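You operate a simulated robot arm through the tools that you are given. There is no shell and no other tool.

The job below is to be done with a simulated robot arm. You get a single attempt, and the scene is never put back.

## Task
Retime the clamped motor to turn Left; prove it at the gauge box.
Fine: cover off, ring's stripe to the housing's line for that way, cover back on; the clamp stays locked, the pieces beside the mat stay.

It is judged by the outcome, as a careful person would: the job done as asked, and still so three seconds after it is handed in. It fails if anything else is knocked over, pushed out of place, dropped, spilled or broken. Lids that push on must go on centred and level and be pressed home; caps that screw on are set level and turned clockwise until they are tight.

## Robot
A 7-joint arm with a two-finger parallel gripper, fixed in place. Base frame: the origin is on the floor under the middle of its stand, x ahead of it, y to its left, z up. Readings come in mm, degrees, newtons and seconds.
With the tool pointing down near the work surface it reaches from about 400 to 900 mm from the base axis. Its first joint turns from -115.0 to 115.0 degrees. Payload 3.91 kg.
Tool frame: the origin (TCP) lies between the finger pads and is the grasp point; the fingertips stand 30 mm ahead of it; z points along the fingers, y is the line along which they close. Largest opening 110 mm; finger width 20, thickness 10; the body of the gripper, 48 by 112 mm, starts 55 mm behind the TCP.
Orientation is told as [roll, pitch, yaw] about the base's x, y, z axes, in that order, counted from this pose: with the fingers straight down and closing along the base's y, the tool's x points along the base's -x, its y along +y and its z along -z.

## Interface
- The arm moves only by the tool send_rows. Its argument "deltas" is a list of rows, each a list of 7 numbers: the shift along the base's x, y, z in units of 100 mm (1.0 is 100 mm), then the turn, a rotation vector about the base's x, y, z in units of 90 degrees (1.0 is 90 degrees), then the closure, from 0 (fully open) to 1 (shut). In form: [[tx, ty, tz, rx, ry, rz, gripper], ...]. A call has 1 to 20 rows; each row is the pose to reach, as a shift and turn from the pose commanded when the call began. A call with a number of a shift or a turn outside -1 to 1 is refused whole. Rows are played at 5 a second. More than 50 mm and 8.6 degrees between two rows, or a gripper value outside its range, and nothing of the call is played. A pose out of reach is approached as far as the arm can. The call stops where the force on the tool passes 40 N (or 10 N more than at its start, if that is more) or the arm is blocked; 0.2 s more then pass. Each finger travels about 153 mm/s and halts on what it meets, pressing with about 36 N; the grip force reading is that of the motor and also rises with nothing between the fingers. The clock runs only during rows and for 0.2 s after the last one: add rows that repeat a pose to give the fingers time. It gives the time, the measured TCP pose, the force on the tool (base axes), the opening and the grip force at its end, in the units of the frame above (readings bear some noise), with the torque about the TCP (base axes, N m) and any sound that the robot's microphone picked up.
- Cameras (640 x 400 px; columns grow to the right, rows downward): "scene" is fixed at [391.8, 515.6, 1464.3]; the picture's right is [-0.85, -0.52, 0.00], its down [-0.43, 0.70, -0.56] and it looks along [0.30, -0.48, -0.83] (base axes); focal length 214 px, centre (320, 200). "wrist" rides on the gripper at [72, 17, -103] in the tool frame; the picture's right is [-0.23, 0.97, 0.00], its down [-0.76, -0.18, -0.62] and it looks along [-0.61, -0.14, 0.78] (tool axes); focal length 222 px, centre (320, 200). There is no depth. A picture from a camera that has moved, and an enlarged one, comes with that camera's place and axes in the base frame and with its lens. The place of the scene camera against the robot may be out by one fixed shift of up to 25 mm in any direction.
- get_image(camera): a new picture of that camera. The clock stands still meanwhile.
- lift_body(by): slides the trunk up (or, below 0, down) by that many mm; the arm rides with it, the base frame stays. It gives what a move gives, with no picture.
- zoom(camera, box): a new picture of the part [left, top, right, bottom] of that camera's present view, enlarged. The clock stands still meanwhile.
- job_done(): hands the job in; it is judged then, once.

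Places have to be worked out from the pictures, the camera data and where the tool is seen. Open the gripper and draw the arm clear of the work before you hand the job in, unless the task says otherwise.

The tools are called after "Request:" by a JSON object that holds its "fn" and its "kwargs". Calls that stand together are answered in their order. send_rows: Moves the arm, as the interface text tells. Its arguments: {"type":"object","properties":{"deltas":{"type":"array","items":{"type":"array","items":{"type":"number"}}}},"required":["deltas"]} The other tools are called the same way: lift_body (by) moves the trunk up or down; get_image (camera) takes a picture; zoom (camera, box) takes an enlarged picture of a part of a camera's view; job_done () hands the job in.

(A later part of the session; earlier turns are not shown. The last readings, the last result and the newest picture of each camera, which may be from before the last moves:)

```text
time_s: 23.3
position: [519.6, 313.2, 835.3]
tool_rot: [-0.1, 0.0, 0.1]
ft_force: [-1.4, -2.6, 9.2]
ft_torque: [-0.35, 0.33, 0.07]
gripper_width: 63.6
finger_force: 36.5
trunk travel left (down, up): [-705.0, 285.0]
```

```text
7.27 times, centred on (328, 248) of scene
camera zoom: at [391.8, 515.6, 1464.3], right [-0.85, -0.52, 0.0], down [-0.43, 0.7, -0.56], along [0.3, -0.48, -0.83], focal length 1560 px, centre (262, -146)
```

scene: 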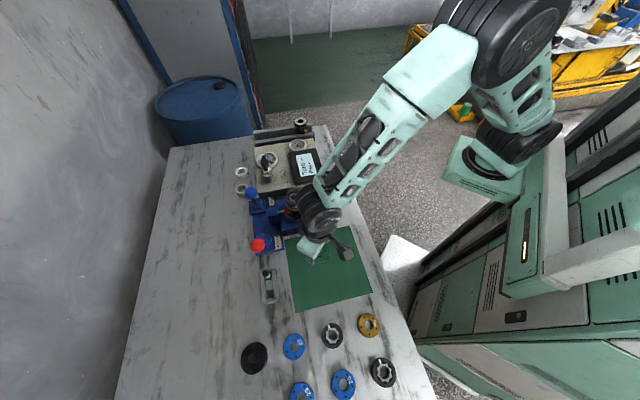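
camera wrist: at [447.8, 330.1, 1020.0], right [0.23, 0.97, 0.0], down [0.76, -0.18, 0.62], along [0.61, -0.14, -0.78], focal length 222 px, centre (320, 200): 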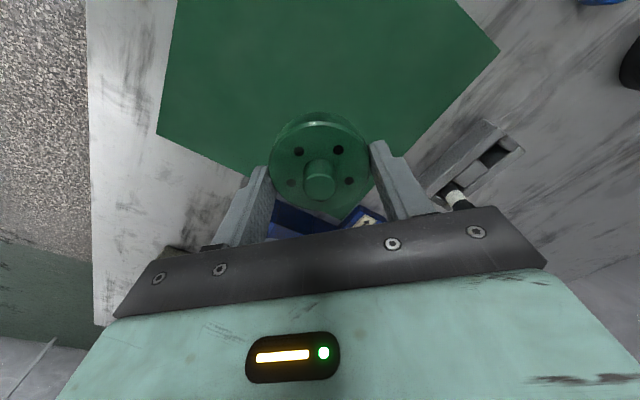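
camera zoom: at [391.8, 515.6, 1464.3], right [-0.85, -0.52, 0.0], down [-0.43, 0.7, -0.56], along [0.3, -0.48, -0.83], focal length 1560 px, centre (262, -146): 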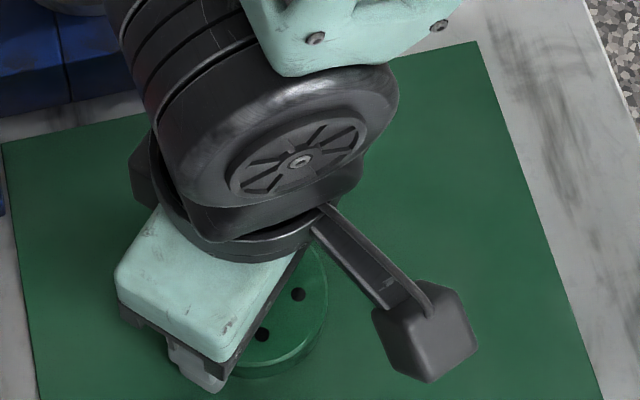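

Already 9 N upward with a sideways torque at TCP z 835, so something touches earlier than I expected. I look before going further.

Request:
{"fn": "get_image", "kwargs": {"camera": "wrist"}}

Request:
{"fn": "zoom", "kwargs": {"camera": "wrist", "box": [224, 90, 416, 210]}}

Request:
{"fn": "zoom", "kwargs": {"camera": "scene", "box": [300, 245, 356, 280]}}

```text
taken
camera wrist: at [447.4, 330.6, 940.4], right [0.23, 0.97, 0.0], down [0.76, -0.18, 0.62], along [0.61, -0.14, -0.78], focal length 222 px, centre (320, 200)
```

wrist: 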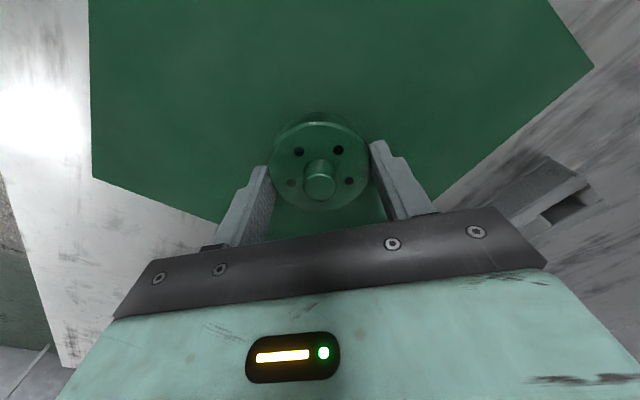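

```text
3.33 times, centred on (320, 150) of wrist
camera zoom: at [447.4, 330.6, 940.4], right [0.23, 0.97, 0.0], down [0.76, -0.18, 0.62], along [0.61, -0.14, -0.78], focal length 740 px, centre (320, 367)
```

zoom: 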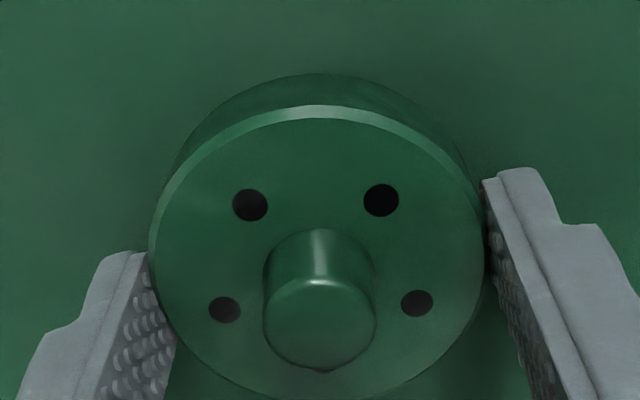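

```text
11.43 times, centred on (328, 262) of scene
camera zoom: at [391.8, 515.6, 1464.3], right [-0.85, -0.52, 0.0], down [-0.43, 0.7, -0.56], along [0.3, -0.48, -0.83], focal length 2451 px, centre (229, -514)
```

zoom: 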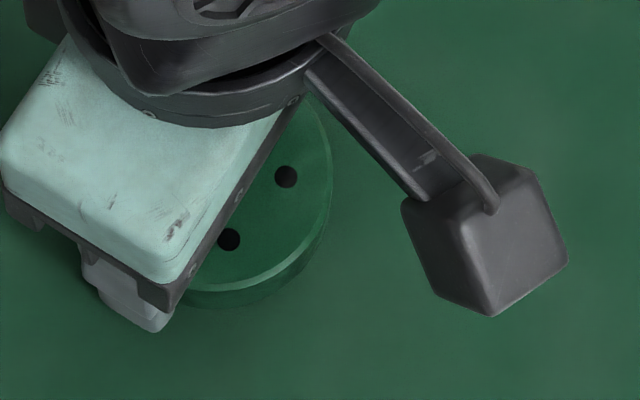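

Re-triangulating the mat corners gives the mat at z ≈ 804, so the cover's lower edge is just touching the mat as expected. I settle 1 mm more and check that the load spreads.

Request:
{"fn": "send_rows", "kwargs": {"deltas": [[0, 0, -0.005, 0, 0, 0, 1], [0, 0, -0.01, 0, 0, 0, 1], [0, 0, -0.01, 0, 0, 0, 1]]}}

```text
time_s: 24.1
position: [520.3, 314.0, 835.2]
tool_rot: [0.2, -0.1, 0.0]
ft_force: [-0.5, -3.2, 19.4]
ft_torque: [-0.51, 0.47, 0.18]
gripper_width: 63.1
finger_force: 36.7
trunk travel left (down, up): [-705.0, 285.0]
```

Contact is firm (19 N), so the cover rests on the mat. I back off 1 mm to relax and open the fingers, then rise.

Request:
{"fn": "send_rows", "kwargs": {"deltas": [[0, 0, 0.01, 0, 0, 0, 1], [0, 0, 0.01, 0, 0, 0, 0.3], [0, 0, 0.01, 0, 0, 0, 0.0], [0, 0, 0.01, 0, 0, 0, 0.0], [0, 0, 0.01, 0, 0, 0, 0.0]]}}

Request:
{"fn": "get_image", "kwargs": {"camera": "wrist"}}

```text
time_s: 25.3
position: [518.2, 314.7, 835.3]
tool_rot: [0.0, 0.1, 0.0]
ft_force: [0.3, 0.0, 0.3]
ft_torque: [0.03, 0.01, 0.02]
gripper_width: 110.3
finger_force: 0.0
trunk travel left (down, up): [-705.0, 285.0]
```

```text
taken
camera wrist: at [446.9, 331.1, 940.5], right [0.23, 0.97, 0.0], down [0.76, -0.18, 0.62], along [0.61, -0.14, -0.78], focal length 222 px, centre (320, 200)
```

wrist: 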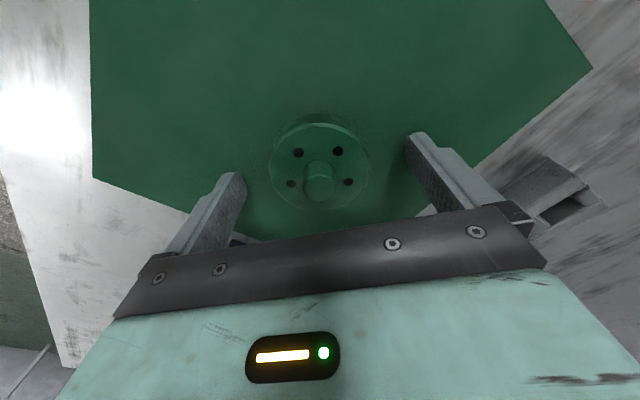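

The cover stands on the mat. I rise well clear and go back to look at the exposed ring.

Request:
{"fn": "send_rows", "kwargs": {"deltas": [[0, 0, 0.3, 0, 0, 0, 0], [0, 0, 0.65, 0, 0, 0, 0], [0, 0, 1.0, 0, 0, 0, 0], [0, 0, 1.0, 0, 0, 0, 0]]}}

Request:
{"fn": "zoom", "kwargs": {"camera": "wrist", "box": [240, 60, 400, 160]}}

Request:
{"fn": "send_rows", "kwargs": {"deltas": [[0.25, -0.25, 0.2, 0, 0, 0, 0], [0.5, -0.5, 0.5, 0, 0, 0, 0], [0.8, -0.75, 0.7, 0, 0, 0, 0], [1.0, -0.85, 0.7, 0, 0, 0, 0], [1.0, -0.85, 0.7, 0, 0, 0, 0]]}}

Request:
{"fn": "get_image", "kwargs": {"camera": "wrist"}}

Request:
{"fn": "zoom", "kwargs": {"camera": "wrist", "box": [240, 100, 400, 200]}}

```text
time_s: 26.3
position: [517.5, 313.6, 935.2]
tool_rot: [0.0, 0.0, 0.0]
ft_force: [-0.6, -0.2, 0.9]
ft_torque: [-0.01, 0.03, -0.02]
gripper_width: 110.0
finger_force: 0.1
trunk travel left (down, up): [-705.0, 285.0]
```

```text
4.00 times, centred on (320, 110) of wrist
camera zoom: at [446.2, 330.2, 1039.0], right [0.23, 0.97, 0.0], down [0.76, -0.18, 0.62], along [0.61, -0.14, -0.78], focal length 888 px, centre (320, 560)
```

zoom: 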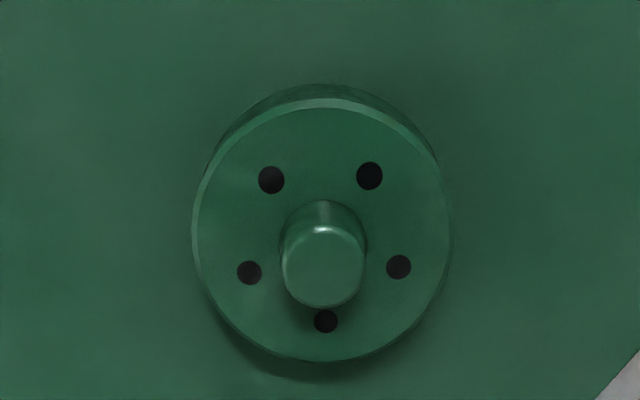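

```text
time_s: 27.5
position: [619.2, 230.2, 1006.6]
tool_rot: [0.0, -0.1, 0.0]
ft_force: [-0.3, -0.4, 0.1]
ft_torque: [0.01, 0.03, 0.0]
gripper_width: 110.0
finger_force: 0.1
trunk travel left (down, up): [-705.0, 285.0]
```

```text
taken
camera wrist: at [547.9, 246.1, 1109.7], right [0.23, 0.97, 0.0], down [0.76, -0.18, 0.62], along [0.61, -0.14, -0.78], focal length 222 px, centre (320, 200)
```

wrist: 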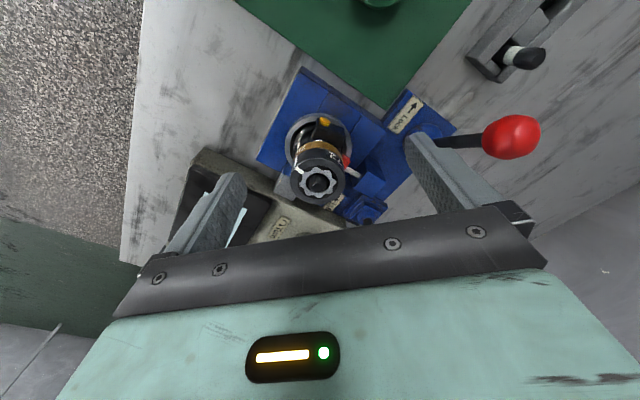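

```text
4.00 times, centred on (320, 150) of wrist
camera zoom: at [547.9, 246.1, 1109.7], right [0.23, 0.97, 0.0], down [0.76, -0.18, 0.62], along [0.61, -0.14, -0.78], focal length 888 px, centre (320, 400)
```

zoom: 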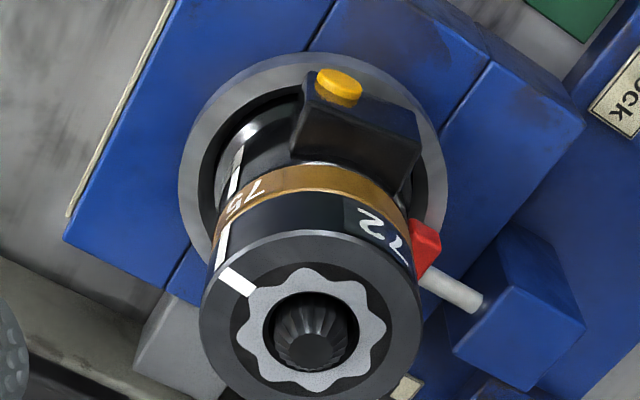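

Now the ring "72" with its stripe, the scalloped silver centre and the fluted shaft are visible. I measured light line ≈ 217°, stripe ≈ 217°, orange line ≈ 259° (az.), so about 40° CCW. I go round to face both lines for an exact reading.

Request:
{"fn": "zoom", "kwargs": {"camera": "wrist", "box": [284, 150, 356, 210]}}

Request:
{"fn": "send_rows", "kwargs": {"deltas": [[0, -0.2, 0, 0, 0, 0.088, 0], [0, -0.4, 0, 0, 0, 0.176, 0], [0, -0.6, 0, 0, 0, 0.264, 0], [-0.05, -0.8, 0, 0, 0, 0.352, 0], [-0.1, -1.0, 0, 0, 0, 0.44, 0], [-0.15, -1.0, 0, 0, 0, 0.528, 0], [-0.15, -1.0, 0, 0, 0, 0.616, 0], [-0.15, -1.0, 0, 0, 0, 0.704, 0], [-0.15, -1.0, 0, 0, 0, 0.789, 0], [-0.15, -1.0, 0, 0, 0, 0.789, 0]]}}

Request:
{"fn": "send_rows", "kwargs": {"deltas": [[0, -0.05, 0, 0.063, -0.04, 0, 0], [0, -0.1, 0, 0.126, -0.08, 0, 0], [0, -0.17, 0, 0.188, -0.118, 0, 0], [0, -0.17, 0, 0.188, -0.118, 0, 0]]}}

Request:
{"fn": "get_image", "kwargs": {"camera": "wrist"}}

Request:
{"fn": "zoom", "kwargs": {"camera": "wrist", "box": [272, 120, 368, 180]}}

```text
6.67 times, centred on (320, 180) of wrist
camera zoom: at [547.9, 246.1, 1109.7], right [0.23, 0.97, 0.0], down [0.76, -0.18, 0.62], along [0.61, -0.14, -0.78], focal length 1481 px, centre (320, 333)
```

zoom: 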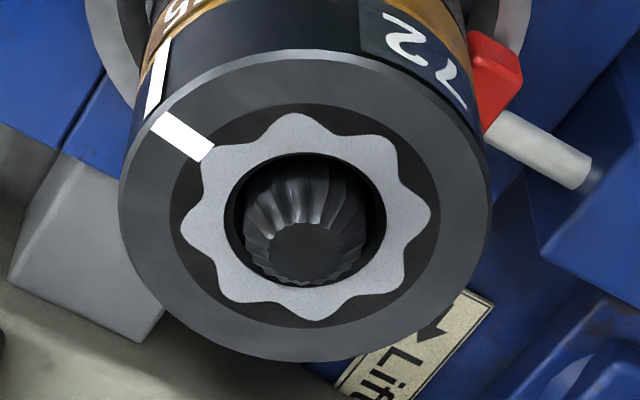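

```text
time_s: 29.7
position: [604.3, 127.1, 1006.9]
tool_rot: [0.0, 0.1, 71.1]
ft_force: [-0.4, -0.4, -0.6]
ft_torque: [-0.01, -0.01, -0.01]
gripper_width: 109.9
finger_force: 0.0
trunk travel left (down, up): [-705.0, 285.0]
```

```text
time_s: 30.7
position: [604.1, 111.3, 1006.1]
tool_rot: [-4.8, -19.5, 71.9]
ft_force: [0.7, 0.1, 0.3]
ft_torque: [0.05, 0.01, -0.01]
gripper_width: 110.0
finger_force: 0.0
trunk travel left (down, up): [-705.0, 285.0]
```

```text
taken
camera wrist: at [549.1, 22.5, 1078.7], right [-0.85, 0.53, 0.0], down [0.28, 0.44, 0.85], along [0.45, 0.72, -0.52], focal length 222 px, centre (320, 200)
```

wrist: 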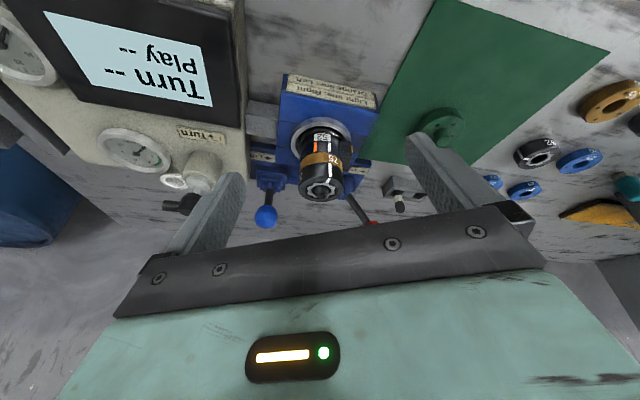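

```text
6.67 times, centred on (320, 150) of wrist
camera zoom: at [549.1, 22.5, 1078.7], right [-0.85, 0.53, 0.0], down [0.28, 0.44, 0.85], along [0.45, 0.72, -0.52], focal length 1481 px, centre (320, 533)
```

zoom: 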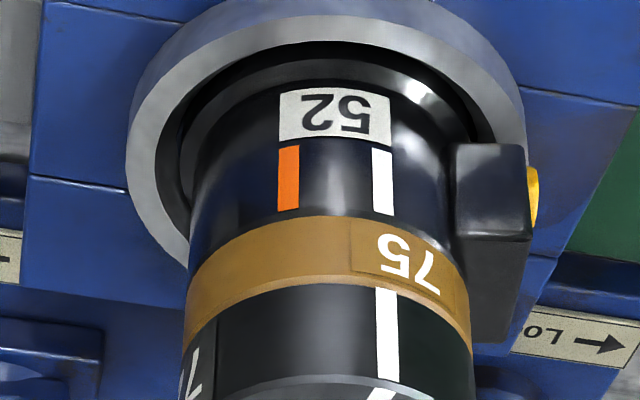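

Very clear: orange line ≈ 254°, light line and stripe ≈ 216°, so the turn is about 37° CCW; ring body spans z ≈ 905–925, gold band below it 888–905. I level the tool and go back above the motor axis at yaw 0.

Request:
{"fn": "send_rows", "kwargs": {"deltas": [[0, 0.05, 0.1, -0.063, 0.04, 0, 0], [0, 0.1, 0.1, -0.126, 0.08, 0, 0], [0, 0.17, 0.1, -0.188, 0.118, 0, 0]]}}

Request:
{"fn": "send_rows", "kwargs": {"deltas": [[0.1, 0.2, 0, 0, 0, -0.088, 0], [0.2, 0.4, 0, 0, 0, -0.176, 0], [0.3, 0.6, 0, 0, 0, -0.264, 0], [0.4, 0.75, 0, 0, 0, -0.352, 0], [0.5, 0.8, 0, 0, 0, -0.44, 0], [0.6, 0.85, 0, 0, 0, -0.528, 0], [0.64, 0.87, 0, 0, 0, -0.616, 0], [0.64, 0.87, 0, 0, 0, -0.704, 0], [0.64, 0.87, 0, 0, 0, -0.789, 0], [0.64, 0.87, 0, 0, 0, -0.789, 0]]}}

Request:
{"fn": "get_image", "kwargs": {"camera": "wrist"}}

Request:
{"fn": "zoom", "kwargs": {"camera": "wrist", "box": [240, 80, 400, 180]}}

```text
time_s: 31.5
position: [604.5, 128.5, 1015.8]
tool_rot: [0.0, 0.0, 71.1]
ft_force: [-0.4, -0.5, 0.2]
ft_torque: [0.02, 0.03, 0.02]
gripper_width: 110.1
finger_force: 0.2
trunk travel left (down, up): [-705.0, 285.0]
```

```text
time_s: 33.7
position: [669.0, 214.5, 1017.2]
tool_rot: [0.0, 0.0, -0.1]
ft_force: [-0.3, -0.9, 0.0]
ft_torque: [0.01, 0.02, 0.0]
gripper_width: 109.9
finger_force: 0.0
trunk travel left (down, up): [-705.0, 285.0]
```

```text
taken
camera wrist: at [596.3, 232.4, 1120.7], right [0.23, 0.97, 0.0], down [0.76, -0.18, 0.62], along [0.61, -0.14, -0.78], focal length 222 px, centre (320, 200)
```

wrist: 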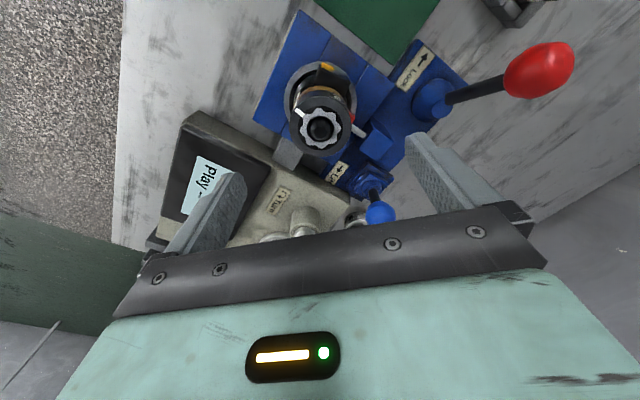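

```text
4.00 times, centred on (320, 130) of wrist
camera zoom: at [596.3, 232.4, 1120.7], right [0.23, 0.97, 0.0], down [0.76, -0.18, 0.62], along [0.61, -0.14, -0.78], focal length 888 px, centre (320, 480)
```

zoom: 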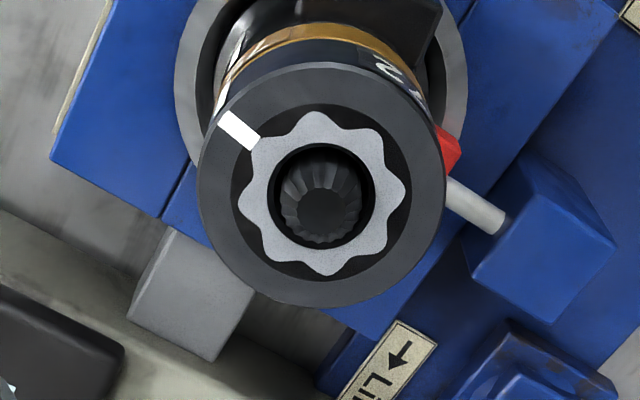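

The ring centre matches the tool axis within ~1 mm. I descend to TCP z ≈ 941 (tips ≈ 911, clear of the gold band and the block below) and close on the black ring only.

Request:
{"fn": "send_rows", "kwargs": {"deltas": [[0, -0.005, -0.3, 0, 0, 0, 0], [0, -0.005, -0.6, 0, 0, 0, 0], [0, -0.005, -0.76, 0, 0, 0, 0], [0, -0.005, -0.76, 0, 0, 0, 0]]}}

Request:
{"fn": "zoom", "kwargs": {"camera": "scene", "box": [260, 165, 340, 215]}}

Request:
{"fn": "get_image", "kwargs": {"camera": "wrist"}}

```text
time_s: 34.7
position: [667.7, 215.4, 939.3]
tool_rot: [0.0, 0.1, 0.0]
ft_force: [0.0, 0.5, -0.3]
ft_torque: [-0.01, 0.0, -0.03]
gripper_width: 109.8
finger_force: 0.1
trunk travel left (down, up): [-705.0, 285.0]
```

```text
8.00 times, centred on (300, 190) of scene
camera zoom: at [391.8, 515.6, 1464.3], right [-0.85, -0.52, 0.0], down [-0.43, 0.7, -0.56], along [0.3, -0.48, -0.83], focal length 1716 px, centre (480, 280)
```

zoom: 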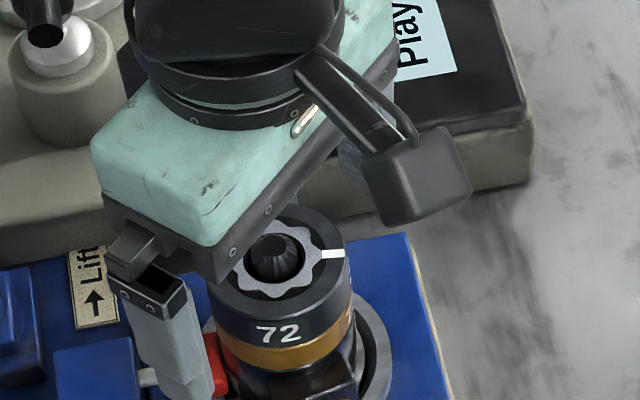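

```text
taken
camera wrist: at [595.1, 232.0, 1042.4], right [0.23, 0.97, 0.0], down [0.76, -0.18, 0.62], along [0.61, -0.14, -0.78], focal length 222 px, centre (320, 200)
```

wrist: 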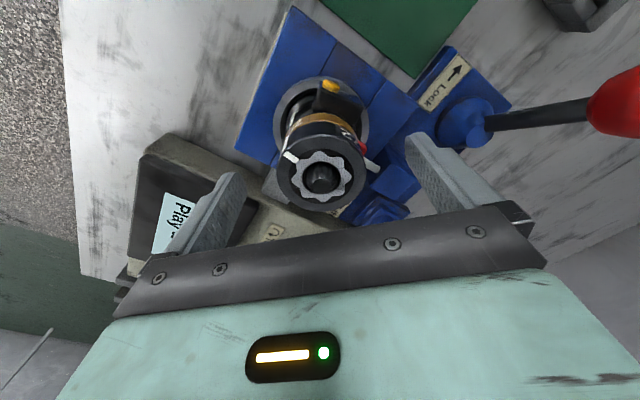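

Tips are ~4 mm above the gold band; I raise 1.5 mm for margin and close on the ring.

Request:
{"fn": "send_rows", "kwargs": {"deltas": [[0, 0, 0.015, 0, 0, 0, 0], [0, 0, 0.015, 0, 0, 0, 0.35], [0, 0, 0.015, 0, 0, 0, 1], [0, 0, 0.015, 0, 0, 0, 1], [0, 0, 0.015, 0, 0, 0, 1]]}}

Request:
{"fn": "zoom", "kwargs": {"camera": "scene", "box": [260, 165, 340, 215]}}

Request:
{"fn": "zoom", "kwargs": {"camera": "wrist", "box": [224, 100, 416, 220]}}

```text
time_s: 35.9
position: [667.2, 216.0, 940.7]
tool_rot: [0.0, 0.1, 0.1]
ft_force: [-0.6, 1.9, 0.3]
ft_torque: [0.0, -0.03, 0.03]
gripper_width: 54.5
finger_force: 35.4
trunk travel left (down, up): [-705.0, 285.0]
```

```text
8.00 times, centred on (300, 190) of scene
camera zoom: at [391.8, 515.6, 1464.3], right [-0.85, -0.52, 0.0], down [-0.43, 0.7, -0.56], along [0.3, -0.48, -0.83], focal length 1716 px, centre (480, 280)
```

zoom: 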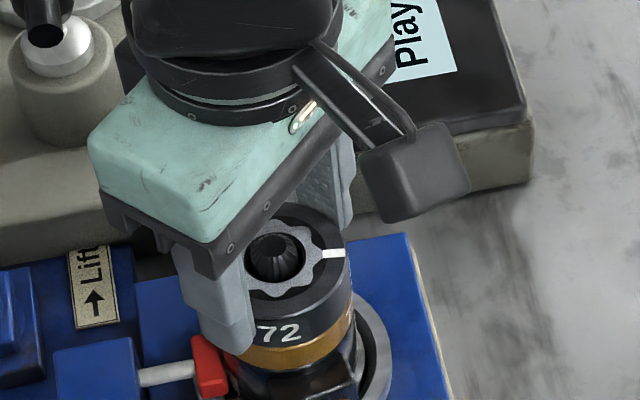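

```text
3.33 times, centred on (320, 160) of wrist
camera zoom: at [595.4, 232.2, 1044.5], right [0.23, 0.97, 0.0], down [0.76, -0.18, 0.62], along [0.61, -0.14, -0.78], focal length 740 px, centre (320, 333)
```

zoom: 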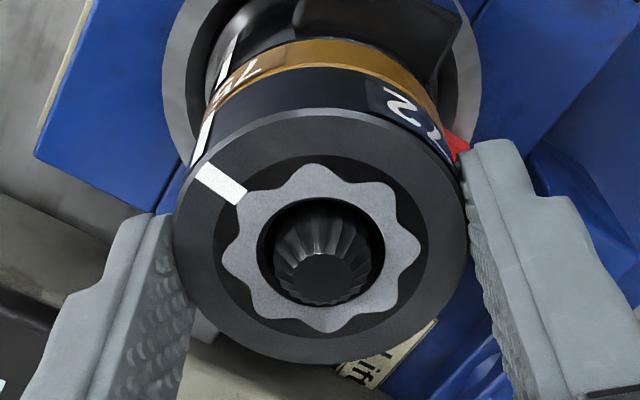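

The ring is held at 54.5 mm. I test a 5° counter-clockwise turn and read the torque.

Request:
{"fn": "send_rows", "kwargs": {"deltas": [[0, 0, 0, 0, 0, 0.028, 1], [0, 0, 0, 0, 0, 0.056, 1], [0, 0, 0, 0, 0, 0.056, 1]]}}

Request:
{"fn": "zoom", "kwargs": {"camera": "wrist", "box": [224, 100, 416, 220]}}

Request:
{"fn": "zoom", "kwargs": {"camera": "scene", "box": [260, 165, 340, 215]}}

```text
time_s: 36.7
position: [667.4, 214.7, 941.2]
tool_rot: [0.0, 0.0, 5.1]
ft_force: [-0.3, 0.6, -0.2]
ft_torque: [-0.01, 0.0, -0.02]
gripper_width: 54.7
finger_force: 35.6
trunk travel left (down, up): [-705.0, 285.0]
```

```text
3.33 times, centred on (320, 160) of wrist
camera zoom: at [594.8, 225.7, 1045.4], right [0.14, 0.99, 0.0], down [0.77, -0.11, 0.62], along [0.62, -0.09, -0.78], focal length 740 px, centre (320, 333)
```

zoom: 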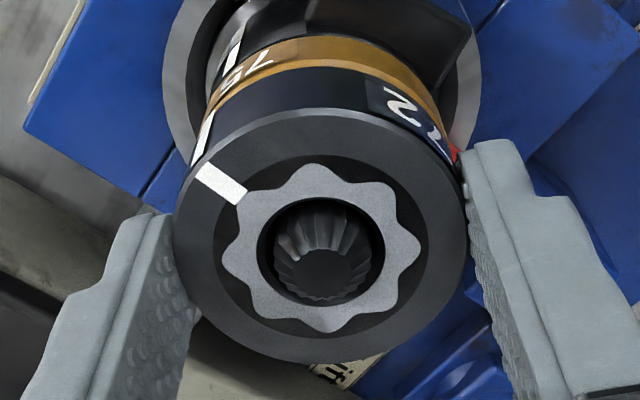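

```text
8.00 times, centred on (300, 190) of scene
camera zoom: at [391.8, 515.6, 1464.3], right [-0.85, -0.52, 0.0], down [-0.43, 0.7, -0.56], along [0.3, -0.48, -0.83], focal length 1716 px, centre (480, 280)
```

zoom: 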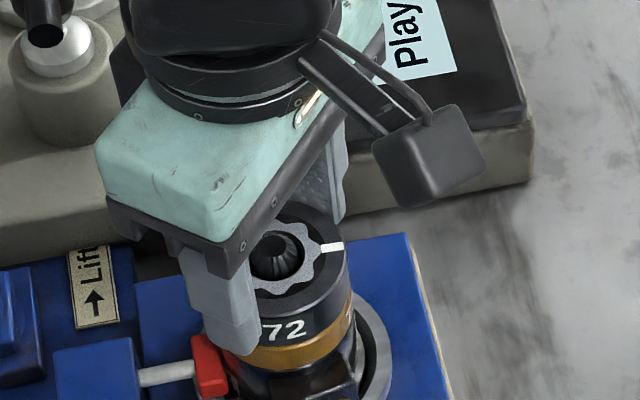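

The ring turns freely with the gripper (torque ≈ 0). I continue to a total of about 37°.

Request:
{"fn": "send_rows", "kwargs": {"deltas": [[0, 0, 0, 0, 0, 0.07, 1], [0, 0, 0, 0, 0, 0.14, 1], [0, 0, 0, 0, 0, 0.21, 1], [0, 0, 0, 0, 0, 0.28, 1], [0, 0, 0, 0, 0, 0.355, 1], [0, 0, 0, 0, 0, 0.355, 1]]}}

Request:
{"fn": "zoom", "kwargs": {"camera": "wrist", "box": [224, 100, 416, 220]}}

Request:
{"fn": "get_image", "kwargs": {"camera": "wrist"}}

```text
time_s: 38.1
position: [669.0, 214.2, 942.9]
tool_rot: [0.0, 0.0, 37.1]
ft_force: [-0.3, -0.7, -3.3]
ft_torque: [-0.01, -0.04, -0.02]
gripper_width: 54.9
finger_force: 36.6
trunk travel left (down, up): [-705.0, 285.0]
```

```text
3.33 times, centred on (320, 160) of wrist
camera zoom: at [600.8, 184.7, 1046.7], right [-0.41, 0.91, 0.0], down [0.71, 0.32, 0.62], along [0.57, 0.25, -0.78], focal length 740 px, centre (320, 333)
```

zoom: 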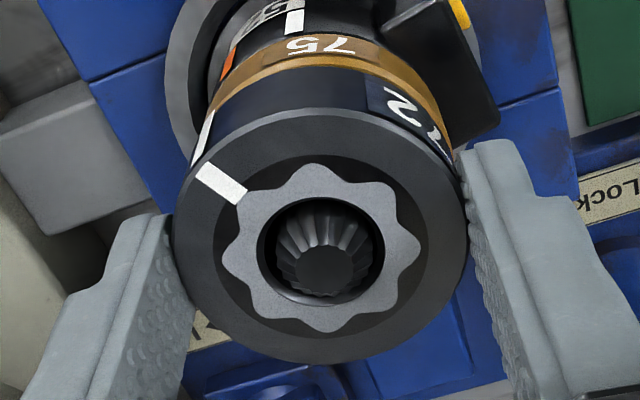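

```text
taken
camera wrist: at [600.8, 184.7, 1046.7], right [-0.41, 0.91, 0.0], down [0.71, 0.32, 0.62], along [0.57, 0.25, -0.78], focal length 222 px, centre (320, 200)
```

wrist: 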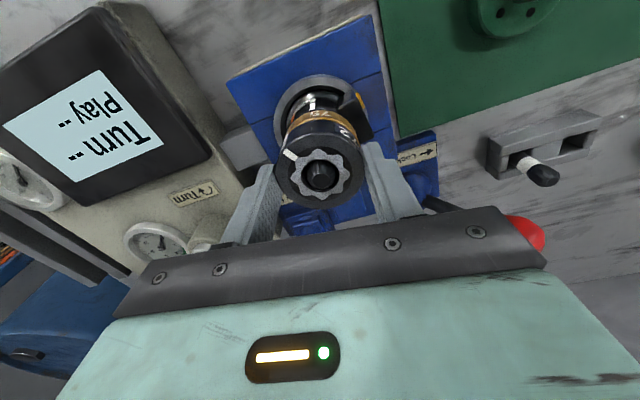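

The ring has followed 37°. The force shows −3.3 N vertically, so I check whether the ring still sits flat before letting go.

Request:
{"fn": "zoom", "kwargs": {"camera": "scene", "box": [270, 180, 334, 220]}}

Request:
{"fn": "zoom", "kwargs": {"camera": "wrist", "box": [270, 90, 366, 160]}}

Request:
{"fn": "send_rows", "kwargs": {"deltas": [[0, 0, 0, 0, 0, 0, 1], [0, 0, 0, 0, 0, 0, 1]]}}

```text
10.00 times, centred on (302, 200) of scene
camera zoom: at [391.8, 515.6, 1464.3], right [-0.85, -0.52, 0.0], down [-0.43, 0.7, -0.56], along [0.3, -0.48, -0.83], focal length 2145 px, centre (500, 200)
```

zoom: 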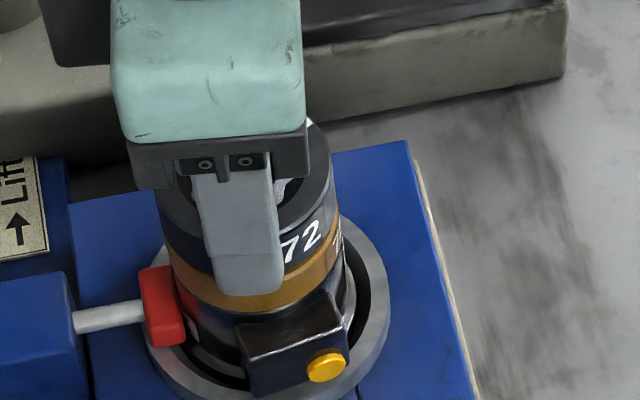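

```text
5.71 times, centred on (318, 125) of wrist
camera zoom: at [600.8, 184.7, 1046.7], right [-0.41, 0.91, 0.0], down [0.71, 0.32, 0.62], along [0.57, 0.25, -0.78], focal length 1269 px, centre (331, 629)
```

zoom: 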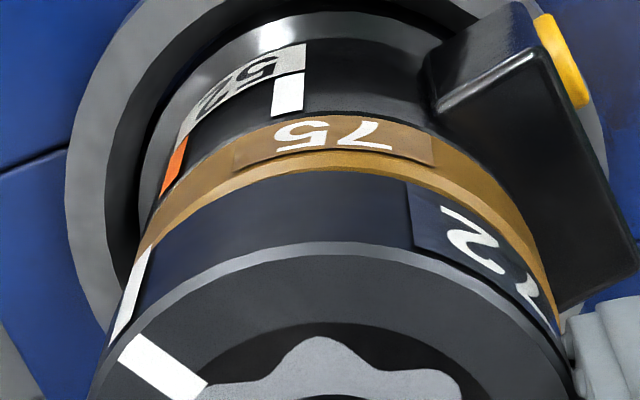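

```text
time_s: 38.7
position: [669.5, 214.7, 942.7]
tool_rot: [0.0, 0.1, 37.0]
ft_force: [-0.8, 0.7, -3.2]
ft_torque: [0.01, 0.02, -0.01]
gripper_width: 54.6
finger_force: 36.7
trunk travel left (down, up): [-705.0, 285.0]
```

The ring seems to hang ~2 mm up (the gold band's top lip shows and the tool carries 3 N). I lower 2 mm gently while still holding to seat it.

Request:
{"fn": "send_rows", "kwargs": {"deltas": [[0, 0, -0.01, 0, 0, 0, 1], [0, 0, -0.02, 0, 0, 0, 1], [0, 0, -0.02, 0, 0, 0, 1]]}}

Request:
{"fn": "zoom", "kwargs": {"camera": "wrist", "box": [270, 90, 366, 160]}}

```text
time_s: 39.5
position: [669.4, 215.2, 940.4]
tool_rot: [0.1, 0.1, 37.0]
ft_force: [-1.9, 0.1, 0.4]
ft_torque: [-0.02, 0.09, 0.04]
gripper_width: 54.7
finger_force: 36.1
trunk travel left (down, up): [-705.0, 285.0]
```

```text
5.71 times, centred on (318, 125) of wrist
camera zoom: at [600.9, 184.8, 1044.6], right [-0.4, 0.91, 0.0], down [0.71, 0.32, 0.62], along [0.57, 0.25, -0.78], focal length 1269 px, centre (331, 629)
```

zoom: 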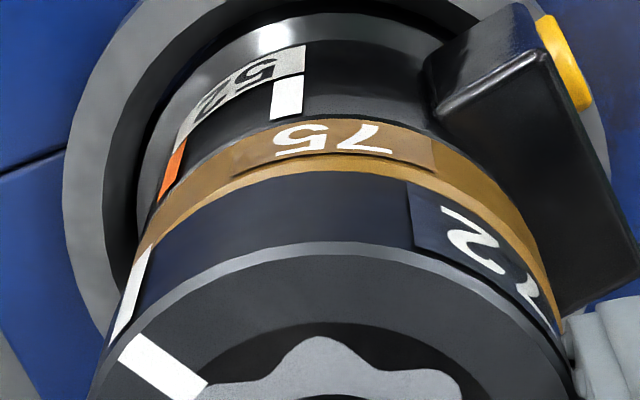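

The load is gone, so the ring touches down. I press 1 mm further to confirm a solid seat.

Request:
{"fn": "send_rows", "kwargs": {"deltas": [[0, 0, -0.005, 0, 0, 0, 1], [0, 0, -0.01, 0, 0, 0, 1], [0, 0, -0.01, 0, 0, 0, 1]]}}

Request:
{"fn": "zoom", "kwargs": {"camera": "wrist", "box": [270, 90, 366, 160]}}

```text
time_s: 40.3
position: [668.7, 215.3, 941.0]
tool_rot: [0.0, 0.0, 37.0]
ft_force: [0.8, -2.8, 12.3]
ft_torque: [-0.26, 0.27, 0.03]
gripper_width: 55.0
finger_force: 36.0
trunk travel left (down, up): [-705.0, 285.0]
```

```text
5.71 times, centred on (318, 125) of wrist
camera zoom: at [600.7, 184.8, 1044.5], right [-0.4, 0.91, 0.0], down [0.71, 0.32, 0.62], along [0.57, 0.25, -0.78], focal length 1269 px, centre (331, 629)
```

zoom: 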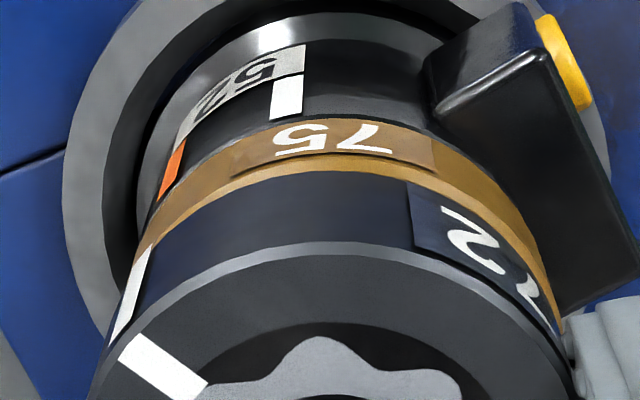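

Solid seat (12 N). I relax 1 mm, open the fingers and go to face the orange line to check the alignment.

Request:
{"fn": "send_rows", "kwargs": {"deltas": [[0, 0, 0.01, 0, 0, 0, 1], [0, 0, 0.01, 0, 0, 0, 0.4], [0, 0, 0.01, 0, 0, 0, 0], [0, 0, 0.01, 0, 0, 0, 0], [0, 0, 0.3, 0, 0, 0, 0], [0, 0, 0.7, 0, 0, 0, 0], [0, 0, 0.7, 0, 0, 0, 0]]}}

Request:
{"fn": "zoom", "kwargs": {"camera": "wrist", "box": [240, 80, 400, 180]}}

```text
time_s: 41.9
position: [668.5, 213.1, 1010.4]
tool_rot: [-0.1, 0.0, 36.9]
ft_force: [0.2, 0.1, -0.4]
ft_torque: [0.03, -0.02, 0.01]
gripper_width: 109.9
finger_force: 0.0
trunk travel left (down, up): [-705.0, 285.0]
```

```text
4.00 times, centred on (320, 130) of wrist
camera zoom: at [601.0, 183.5, 1113.5], right [-0.4, 0.91, 0.0], down [0.72, 0.32, 0.62], along [0.57, 0.25, -0.78], focal length 888 px, centre (320, 480)
```

zoom: 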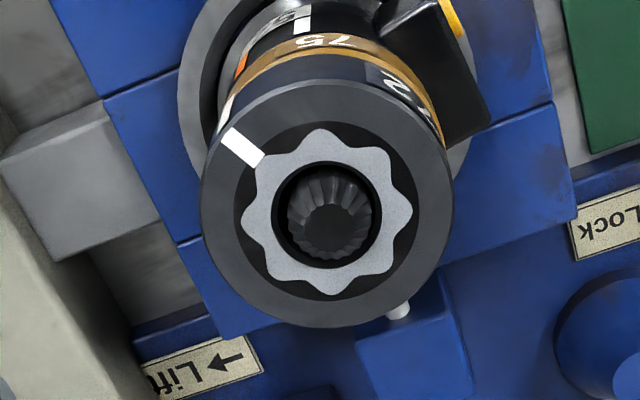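

I yaw and tilt the camera to look straight at the orange line.

Request:
{"fn": "send_rows", "kwargs": {"deltas": [[-0.05, -0.2, 0, 0, 0, 0.08, 0], [-0.1, -0.4, 0, 0, 0, 0.16, 0], [-0.15, -0.6, 0, 0, 0, 0.24, 0], [-0.2, -0.8, 0, 0, 0, 0.32, 0], [-0.25, -1.0, 0, 0, 0, 0.4, 0], [-0.3, -1.0, 0, 0, 0, 0.48, 0], [-0.335, -1.0, 0, 0, 0, 0.556, 0]]}}

Request:
{"fn": "send_rows", "kwargs": {"deltas": [[0, -0.05, 0, 0.071, -0.02, 0, 0], [0, -0.1, 0, 0.142, -0.041, 0, 0], [0, -0.15, 0, 0.2135, -0.0613, 0, 0], [0, -0.15, 0, 0.2135, -0.0613, 0, 0]]}}

Request:
{"fn": "zoom", "kwargs": {"camera": "wrist", "box": [272, 120, 368, 180]}}

Request:
{"fn": "get_image", "kwargs": {"camera": "wrist"}}

```text
time_s: 43.5
position: [635.3, 114.5, 1010.2]
tool_rot: [0.0, -0.1, 87.2]
ft_force: [-0.2, -0.8, -0.2]
ft_torque: [0.02, 0.02, 0.01]
gripper_width: 109.9
finger_force: 0.0
trunk travel left (down, up): [-705.0, 285.0]
```

```text
time_s: 44.5
position: [636.0, 100.4, 1009.5]
tool_rot: [-4.7, -19.5, 87.9]
ft_force: [-0.6, -0.5, -0.2]
ft_torque: [-0.03, -0.01, 0.0]
gripper_width: 110.2
finger_force: 0.2
trunk travel left (down, up): [-705.0, 285.0]
```

```text
6.67 times, centred on (320, 150) of wrist
camera zoom: at [607.1, -1.5, 1081.9], right [-0.96, 0.28, 0.0], down [0.14, 0.5, 0.85], along [0.24, 0.82, -0.52], focal length 1481 px, centre (320, 533)
```

zoom: 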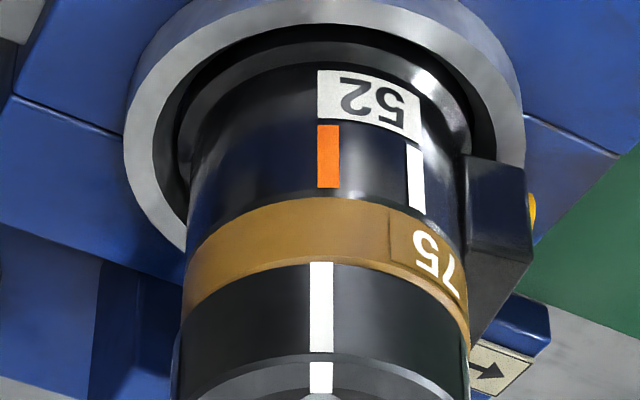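

```text
taken
camera wrist: at [607.1, -1.5, 1081.9], right [-0.96, 0.28, 0.0], down [0.14, 0.5, 0.85], along [0.24, 0.82, -0.52], focal length 222 px, centre (320, 200)
```

wrist: 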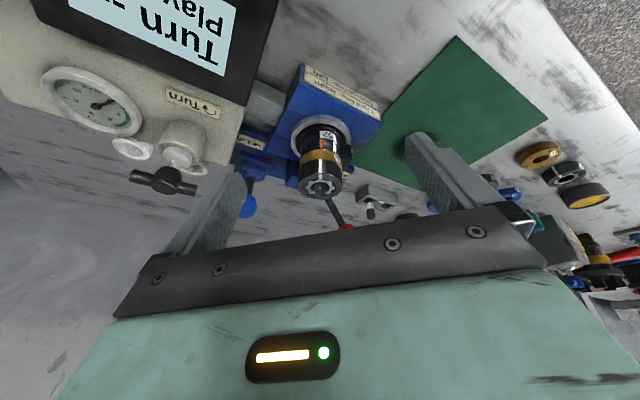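

The stripe is close to the orange line but sits slightly past it (about a third of a line width to the left in this view). I zoom in to measure the residue.

Request:
{"fn": "zoom", "kwargs": {"camera": "wrist", "box": [296, 130, 344, 180]}}

```text
8.00 times, centred on (320, 155) of wrist
camera zoom: at [607.1, -1.5, 1081.9], right [-0.96, 0.28, 0.0], down [0.14, 0.5, 0.85], along [0.24, 0.82, -0.52], focal length 1777 px, centre (320, 560)
```

zoom: 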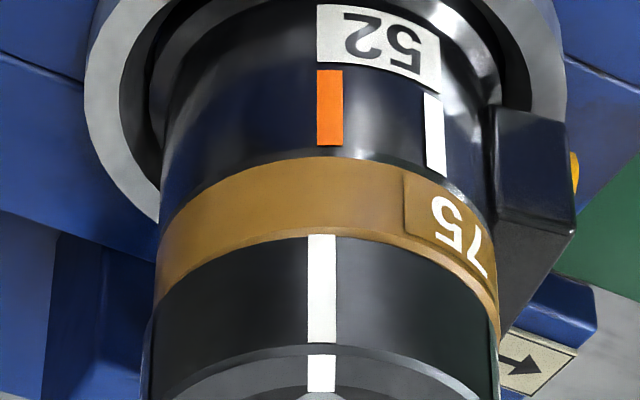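

Orange centre is at column 330, stripe at 322 (scale ≈ 6.4 px/mm), i.e. the ring is ~2–3° past the line. I level the tool and return over the motor axis at this yaw to trim it back.

Request:
{"fn": "send_rows", "kwargs": {"deltas": [[0, 0.05, 0, -0.071, 0.02, 0, 0], [0, 0.1, 0, -0.142, 0.041, 0, 0], [0, 0.15, 0, -0.2135, 0.0613, 0, 0]]}}

Request:
{"fn": "send_rows", "kwargs": {"deltas": [[0.1, 0.3, 0, 0, 0, 0, 0], [0.2, 0.6, 0, 0, 0, 0, 0], [0.3, 0.9, 0, 0, 0, 0, 0], [0.335, 1.0, 0, 0, 0, 0, 0], [0.335, 1.0, 0, 0, 0, 0, 0]]}}

Request:
{"fn": "get_image", "kwargs": {"camera": "wrist"}}

Request:
{"fn": "zoom", "kwargs": {"camera": "wrist", "box": [240, 80, 400, 180]}}

```text
time_s: 45.3
position: [636.5, 114.1, 1008.3]
tool_rot: [0.1, 0.1, 87.0]
ft_force: [0.1, -1.7, -0.1]
ft_torque: [0.02, 0.02, 0.0]
gripper_width: 109.8
finger_force: 0.1
trunk travel left (down, up): [-705.0, 285.0]
```

```text
time_s: 46.5
position: [666.5, 215.6, 1006.7]
tool_rot: [0.0, -0.1, 87.1]
ft_force: [0.6, 0.5, 0.3]
ft_torque: [0.04, 0.02, -0.01]
gripper_width: 110.0
finger_force: 0.1
trunk travel left (down, up): [-705.0, 285.0]
```

```text
taken
camera wrist: at [646.6, 144.3, 1112.1], right [-0.96, 0.28, 0.0], down [0.22, 0.75, 0.62], along [0.17, 0.6, -0.78], focal length 222 px, centre (320, 200)
```

wrist: 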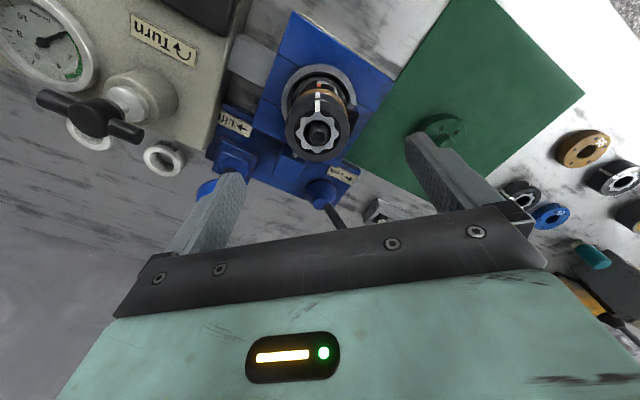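

```text
4.00 times, centred on (320, 130) of wrist
camera zoom: at [646.6, 144.3, 1112.1], right [-0.96, 0.28, 0.0], down [0.22, 0.75, 0.62], along [0.17, 0.6, -0.78], focal length 888 px, centre (320, 480)
```

zoom: 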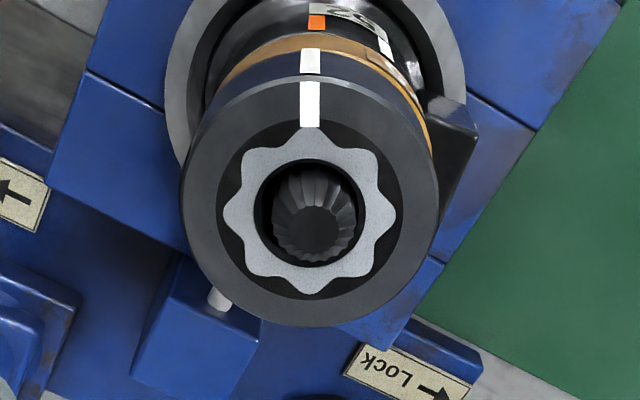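

At this yaw the ring centre sits 2.2 mm to +x of the tool axis; from this view too the stripe is ≈2.6° past orange. I recentre, descend to the ring, grip and turn back 2.5° clockwise.

Request:
{"fn": "send_rows", "kwargs": {"deltas": [[0.022, -0.004, 0, 0, 0, 0, 0], [0.022, -0.004, -0.3, 0, 0, 0, 0], [0.022, -0.004, -0.55, 0, 0, 0, 0], [0.022, -0.004, -0.66, 0, 0, 0, 0], [0.022, -0.004, -0.66, 0, 0, 0, 0]]}}

Request:
{"fn": "zoom", "kwargs": {"camera": "wrist", "box": [224, 100, 416, 220]}}

Request:
{"fn": "zoom", "kwargs": {"camera": "scene", "box": [260, 165, 340, 215]}}

```text
time_s: 47.7
position: [671.0, 215.3, 943.4]
tool_rot: [0.1, 0.0, 87.0]
ft_force: [-0.8, 0.2, -0.6]
ft_torque: [0.01, -0.01, 0.0]
gripper_width: 110.0
finger_force: 0.1
trunk travel left (down, up): [-705.0, 285.0]
```

```text
3.33 times, centred on (320, 160) of wrist
camera zoom: at [650.0, 143.0, 1047.2], right [-0.96, 0.28, 0.0], down [0.22, 0.75, 0.62], along [0.17, 0.6, -0.78], focal length 740 px, centre (320, 333)
```

zoom: 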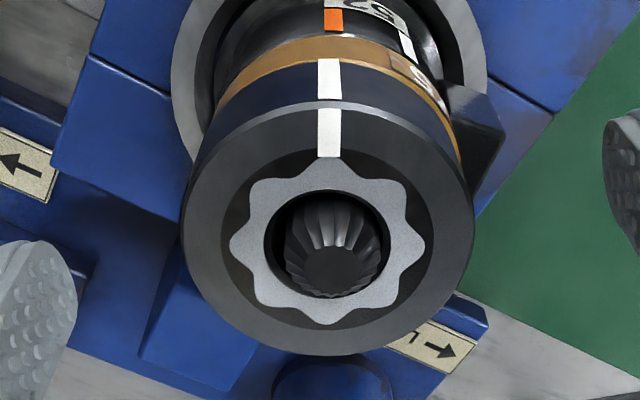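

```text
8.00 times, centred on (300, 190) of scene
camera zoom: at [391.8, 515.6, 1464.3], right [-0.85, -0.52, 0.0], down [-0.43, 0.7, -0.56], along [0.3, -0.48, -0.83], focal length 1716 px, centre (480, 280)
```

zoom: 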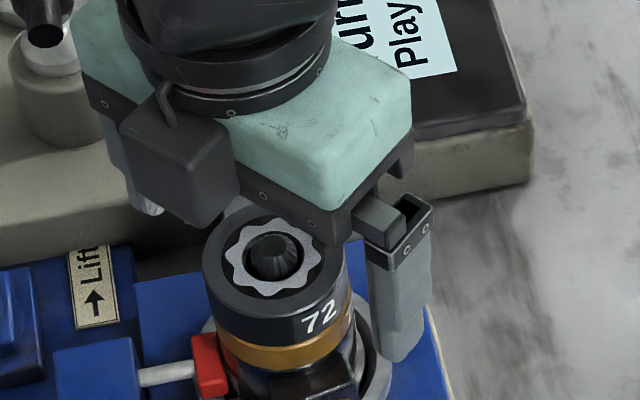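

The ring centre now shows 1.5 mm to −x of the tool axis; I shift that much and close.

Request:
{"fn": "send_rows", "kwargs": {"deltas": [[-0.014, 0.004, 0, 0, 0, 0, 0], [-0.014, 0.004, 0, 0, 0, 0, 0.35], [-0.014, 0.004, 0, 0, 0, 0, 1], [-0.014, 0.004, 0, 0, 0, 0, 1], [-0.014, 0.004, 0, 0, 0, 0, 1]]}}

Request:
{"fn": "zoom", "kwargs": {"camera": "wrist", "box": [272, 90, 368, 160]}}

```text
time_s: 48.9
position: [670.1, 215.4, 942.5]
tool_rot: [-0.1, 0.0, 87.1]
ft_force: [-0.1, -0.1, 0.5]
ft_torque: [0.0, -0.07, 0.02]
gripper_width: 53.9
finger_force: 36.4
trunk travel left (down, up): [-705.0, 285.0]
```

```text
5.71 times, centred on (320, 125) of wrist
camera zoom: at [648.9, 143.7, 1047.5], right [-0.96, 0.28, 0.0], down [0.22, 0.75, 0.62], along [0.17, 0.6, -0.78], focal length 1269 px, centre (320, 629)
```

zoom: 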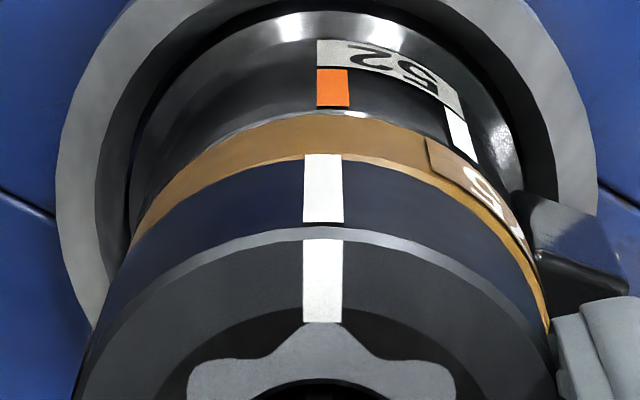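

Held at 53.9 mm. In this straight-on view the stripe must move ~1.3 mm (≈2.8°) clockwise to meet orange; I turn −2.8° and check while holding.

Request:
{"fn": "send_rows", "kwargs": {"deltas": [[0, 0, 0, 0, 0, -0.015, 1], [0, 0, 0, 0, 0, -0.031, 1], [0, 0, 0, 0, 0, -0.031, 1]]}}

Request:
{"fn": "zoom", "kwargs": {"camera": "wrist", "box": [272, 90, 368, 160]}}

```text
time_s: 49.7
position: [668.2, 214.7, 942.5]
tool_rot: [0.0, 0.0, 84.1]
ft_force: [0.9, -0.1, -0.7]
ft_torque: [-0.1, -0.04, 0.03]
gripper_width: 53.9
finger_force: 35.6
trunk travel left (down, up): [-705.0, 285.0]
```

```text
5.71 times, centred on (320, 125) of wrist
camera zoom: at [645.2, 144.6, 1047.4], right [-0.95, 0.32, 0.0], down [0.25, 0.74, 0.62], along [0.2, 0.59, -0.78], focal length 1269 px, centre (320, 629)
```

zoom: 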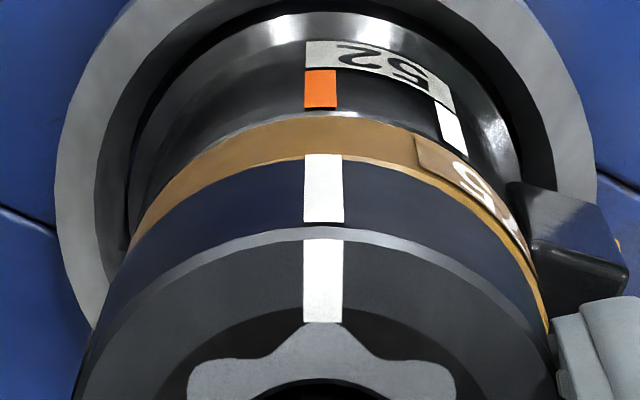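

Orange (centre 320.5) and the stripe (≈322.5) now line up within about half a degree. I open, rise and check again.

Request:
{"fn": "send_rows", "kwargs": {"deltas": [[0, 0, 0, 0, 0, 0, 0.4], [0, 0, 0, 0, 0, 0, 0], [0, 0, 0, 0, 0, 0, 0], [0, 0, 0.3, 0, 0, 0, 0], [0, 0, 0.67, 0, 0, 0, 0]]}}

Request:
{"fn": "send_rows", "kwargs": {"deltas": [[-0.1, -0.3, 0, 0, 0, 0, 0], [-0.2, -0.6, 0, 0, 0, 0, 0], [-0.3, -0.9, 0, 0, 0, 0, 0], [-0.335, -1.0, 0, 0, 0, 0, 0]]}}

Request:
{"fn": "send_rows", "kwargs": {"deltas": [[0, -0.05, 0, 0.07, -0.024, 0, 0], [0, -0.1, 0, 0.14, -0.047, 0, 0], [0, -0.15, 0, 0.21, -0.071, 0, 0], [0, -0.15, 0, 0.21, -0.071, 0, 0]]}}

Request:
{"fn": "zoom", "kwargs": {"camera": "wrist", "box": [272, 125, 368, 185]}}

```text
time_s: 50.9
position: [669.6, 213.8, 1012.2]
tool_rot: [0.1, 0.1, 84.3]
ft_force: [-0.1, 0.0, -1.1]
ft_torque: [-0.02, 0.01, 0.02]
gripper_width: 110.1
finger_force: 0.0
trunk travel left (down, up): [-705.0, 285.0]
```

```text
time_s: 51.9
position: [636.7, 115.7, 1010.5]
tool_rot: [0.0, 0.1, 84.4]
ft_force: [0.0, -0.5, -0.5]
ft_torque: [-0.03, 0.01, 0.04]
gripper_width: 109.9
finger_force: 0.1
trunk travel left (down, up): [-705.0, 285.0]
```

```text
time_s: 52.9
position: [636.6, 100.0, 1011.0]
tool_rot: [-4.8, -19.4, 85.1]
ft_force: [0.3, -1.1, -1.1]
ft_torque: [-0.03, 0.01, 0.02]
gripper_width: 110.1
finger_force: 0.1
trunk travel left (down, up): [-705.0, 285.0]
```

```text
6.67 times, centred on (320, 155) of wrist
camera zoom: at [602.6, 0.9, 1082.3], right [-0.95, 0.32, 0.0], down [0.17, 0.49, 0.85], along [0.28, 0.81, -0.52], focal length 1481 px, centre (320, 500)
```

zoom: 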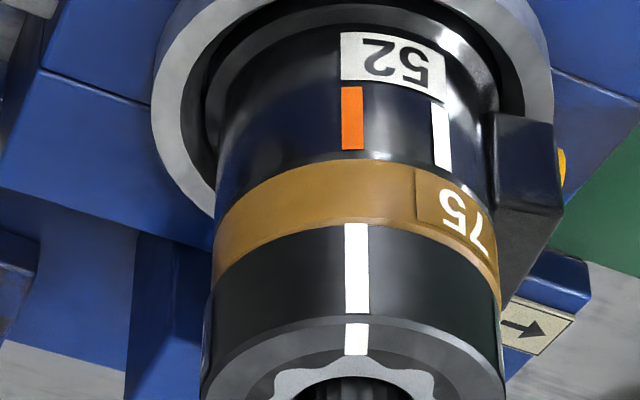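

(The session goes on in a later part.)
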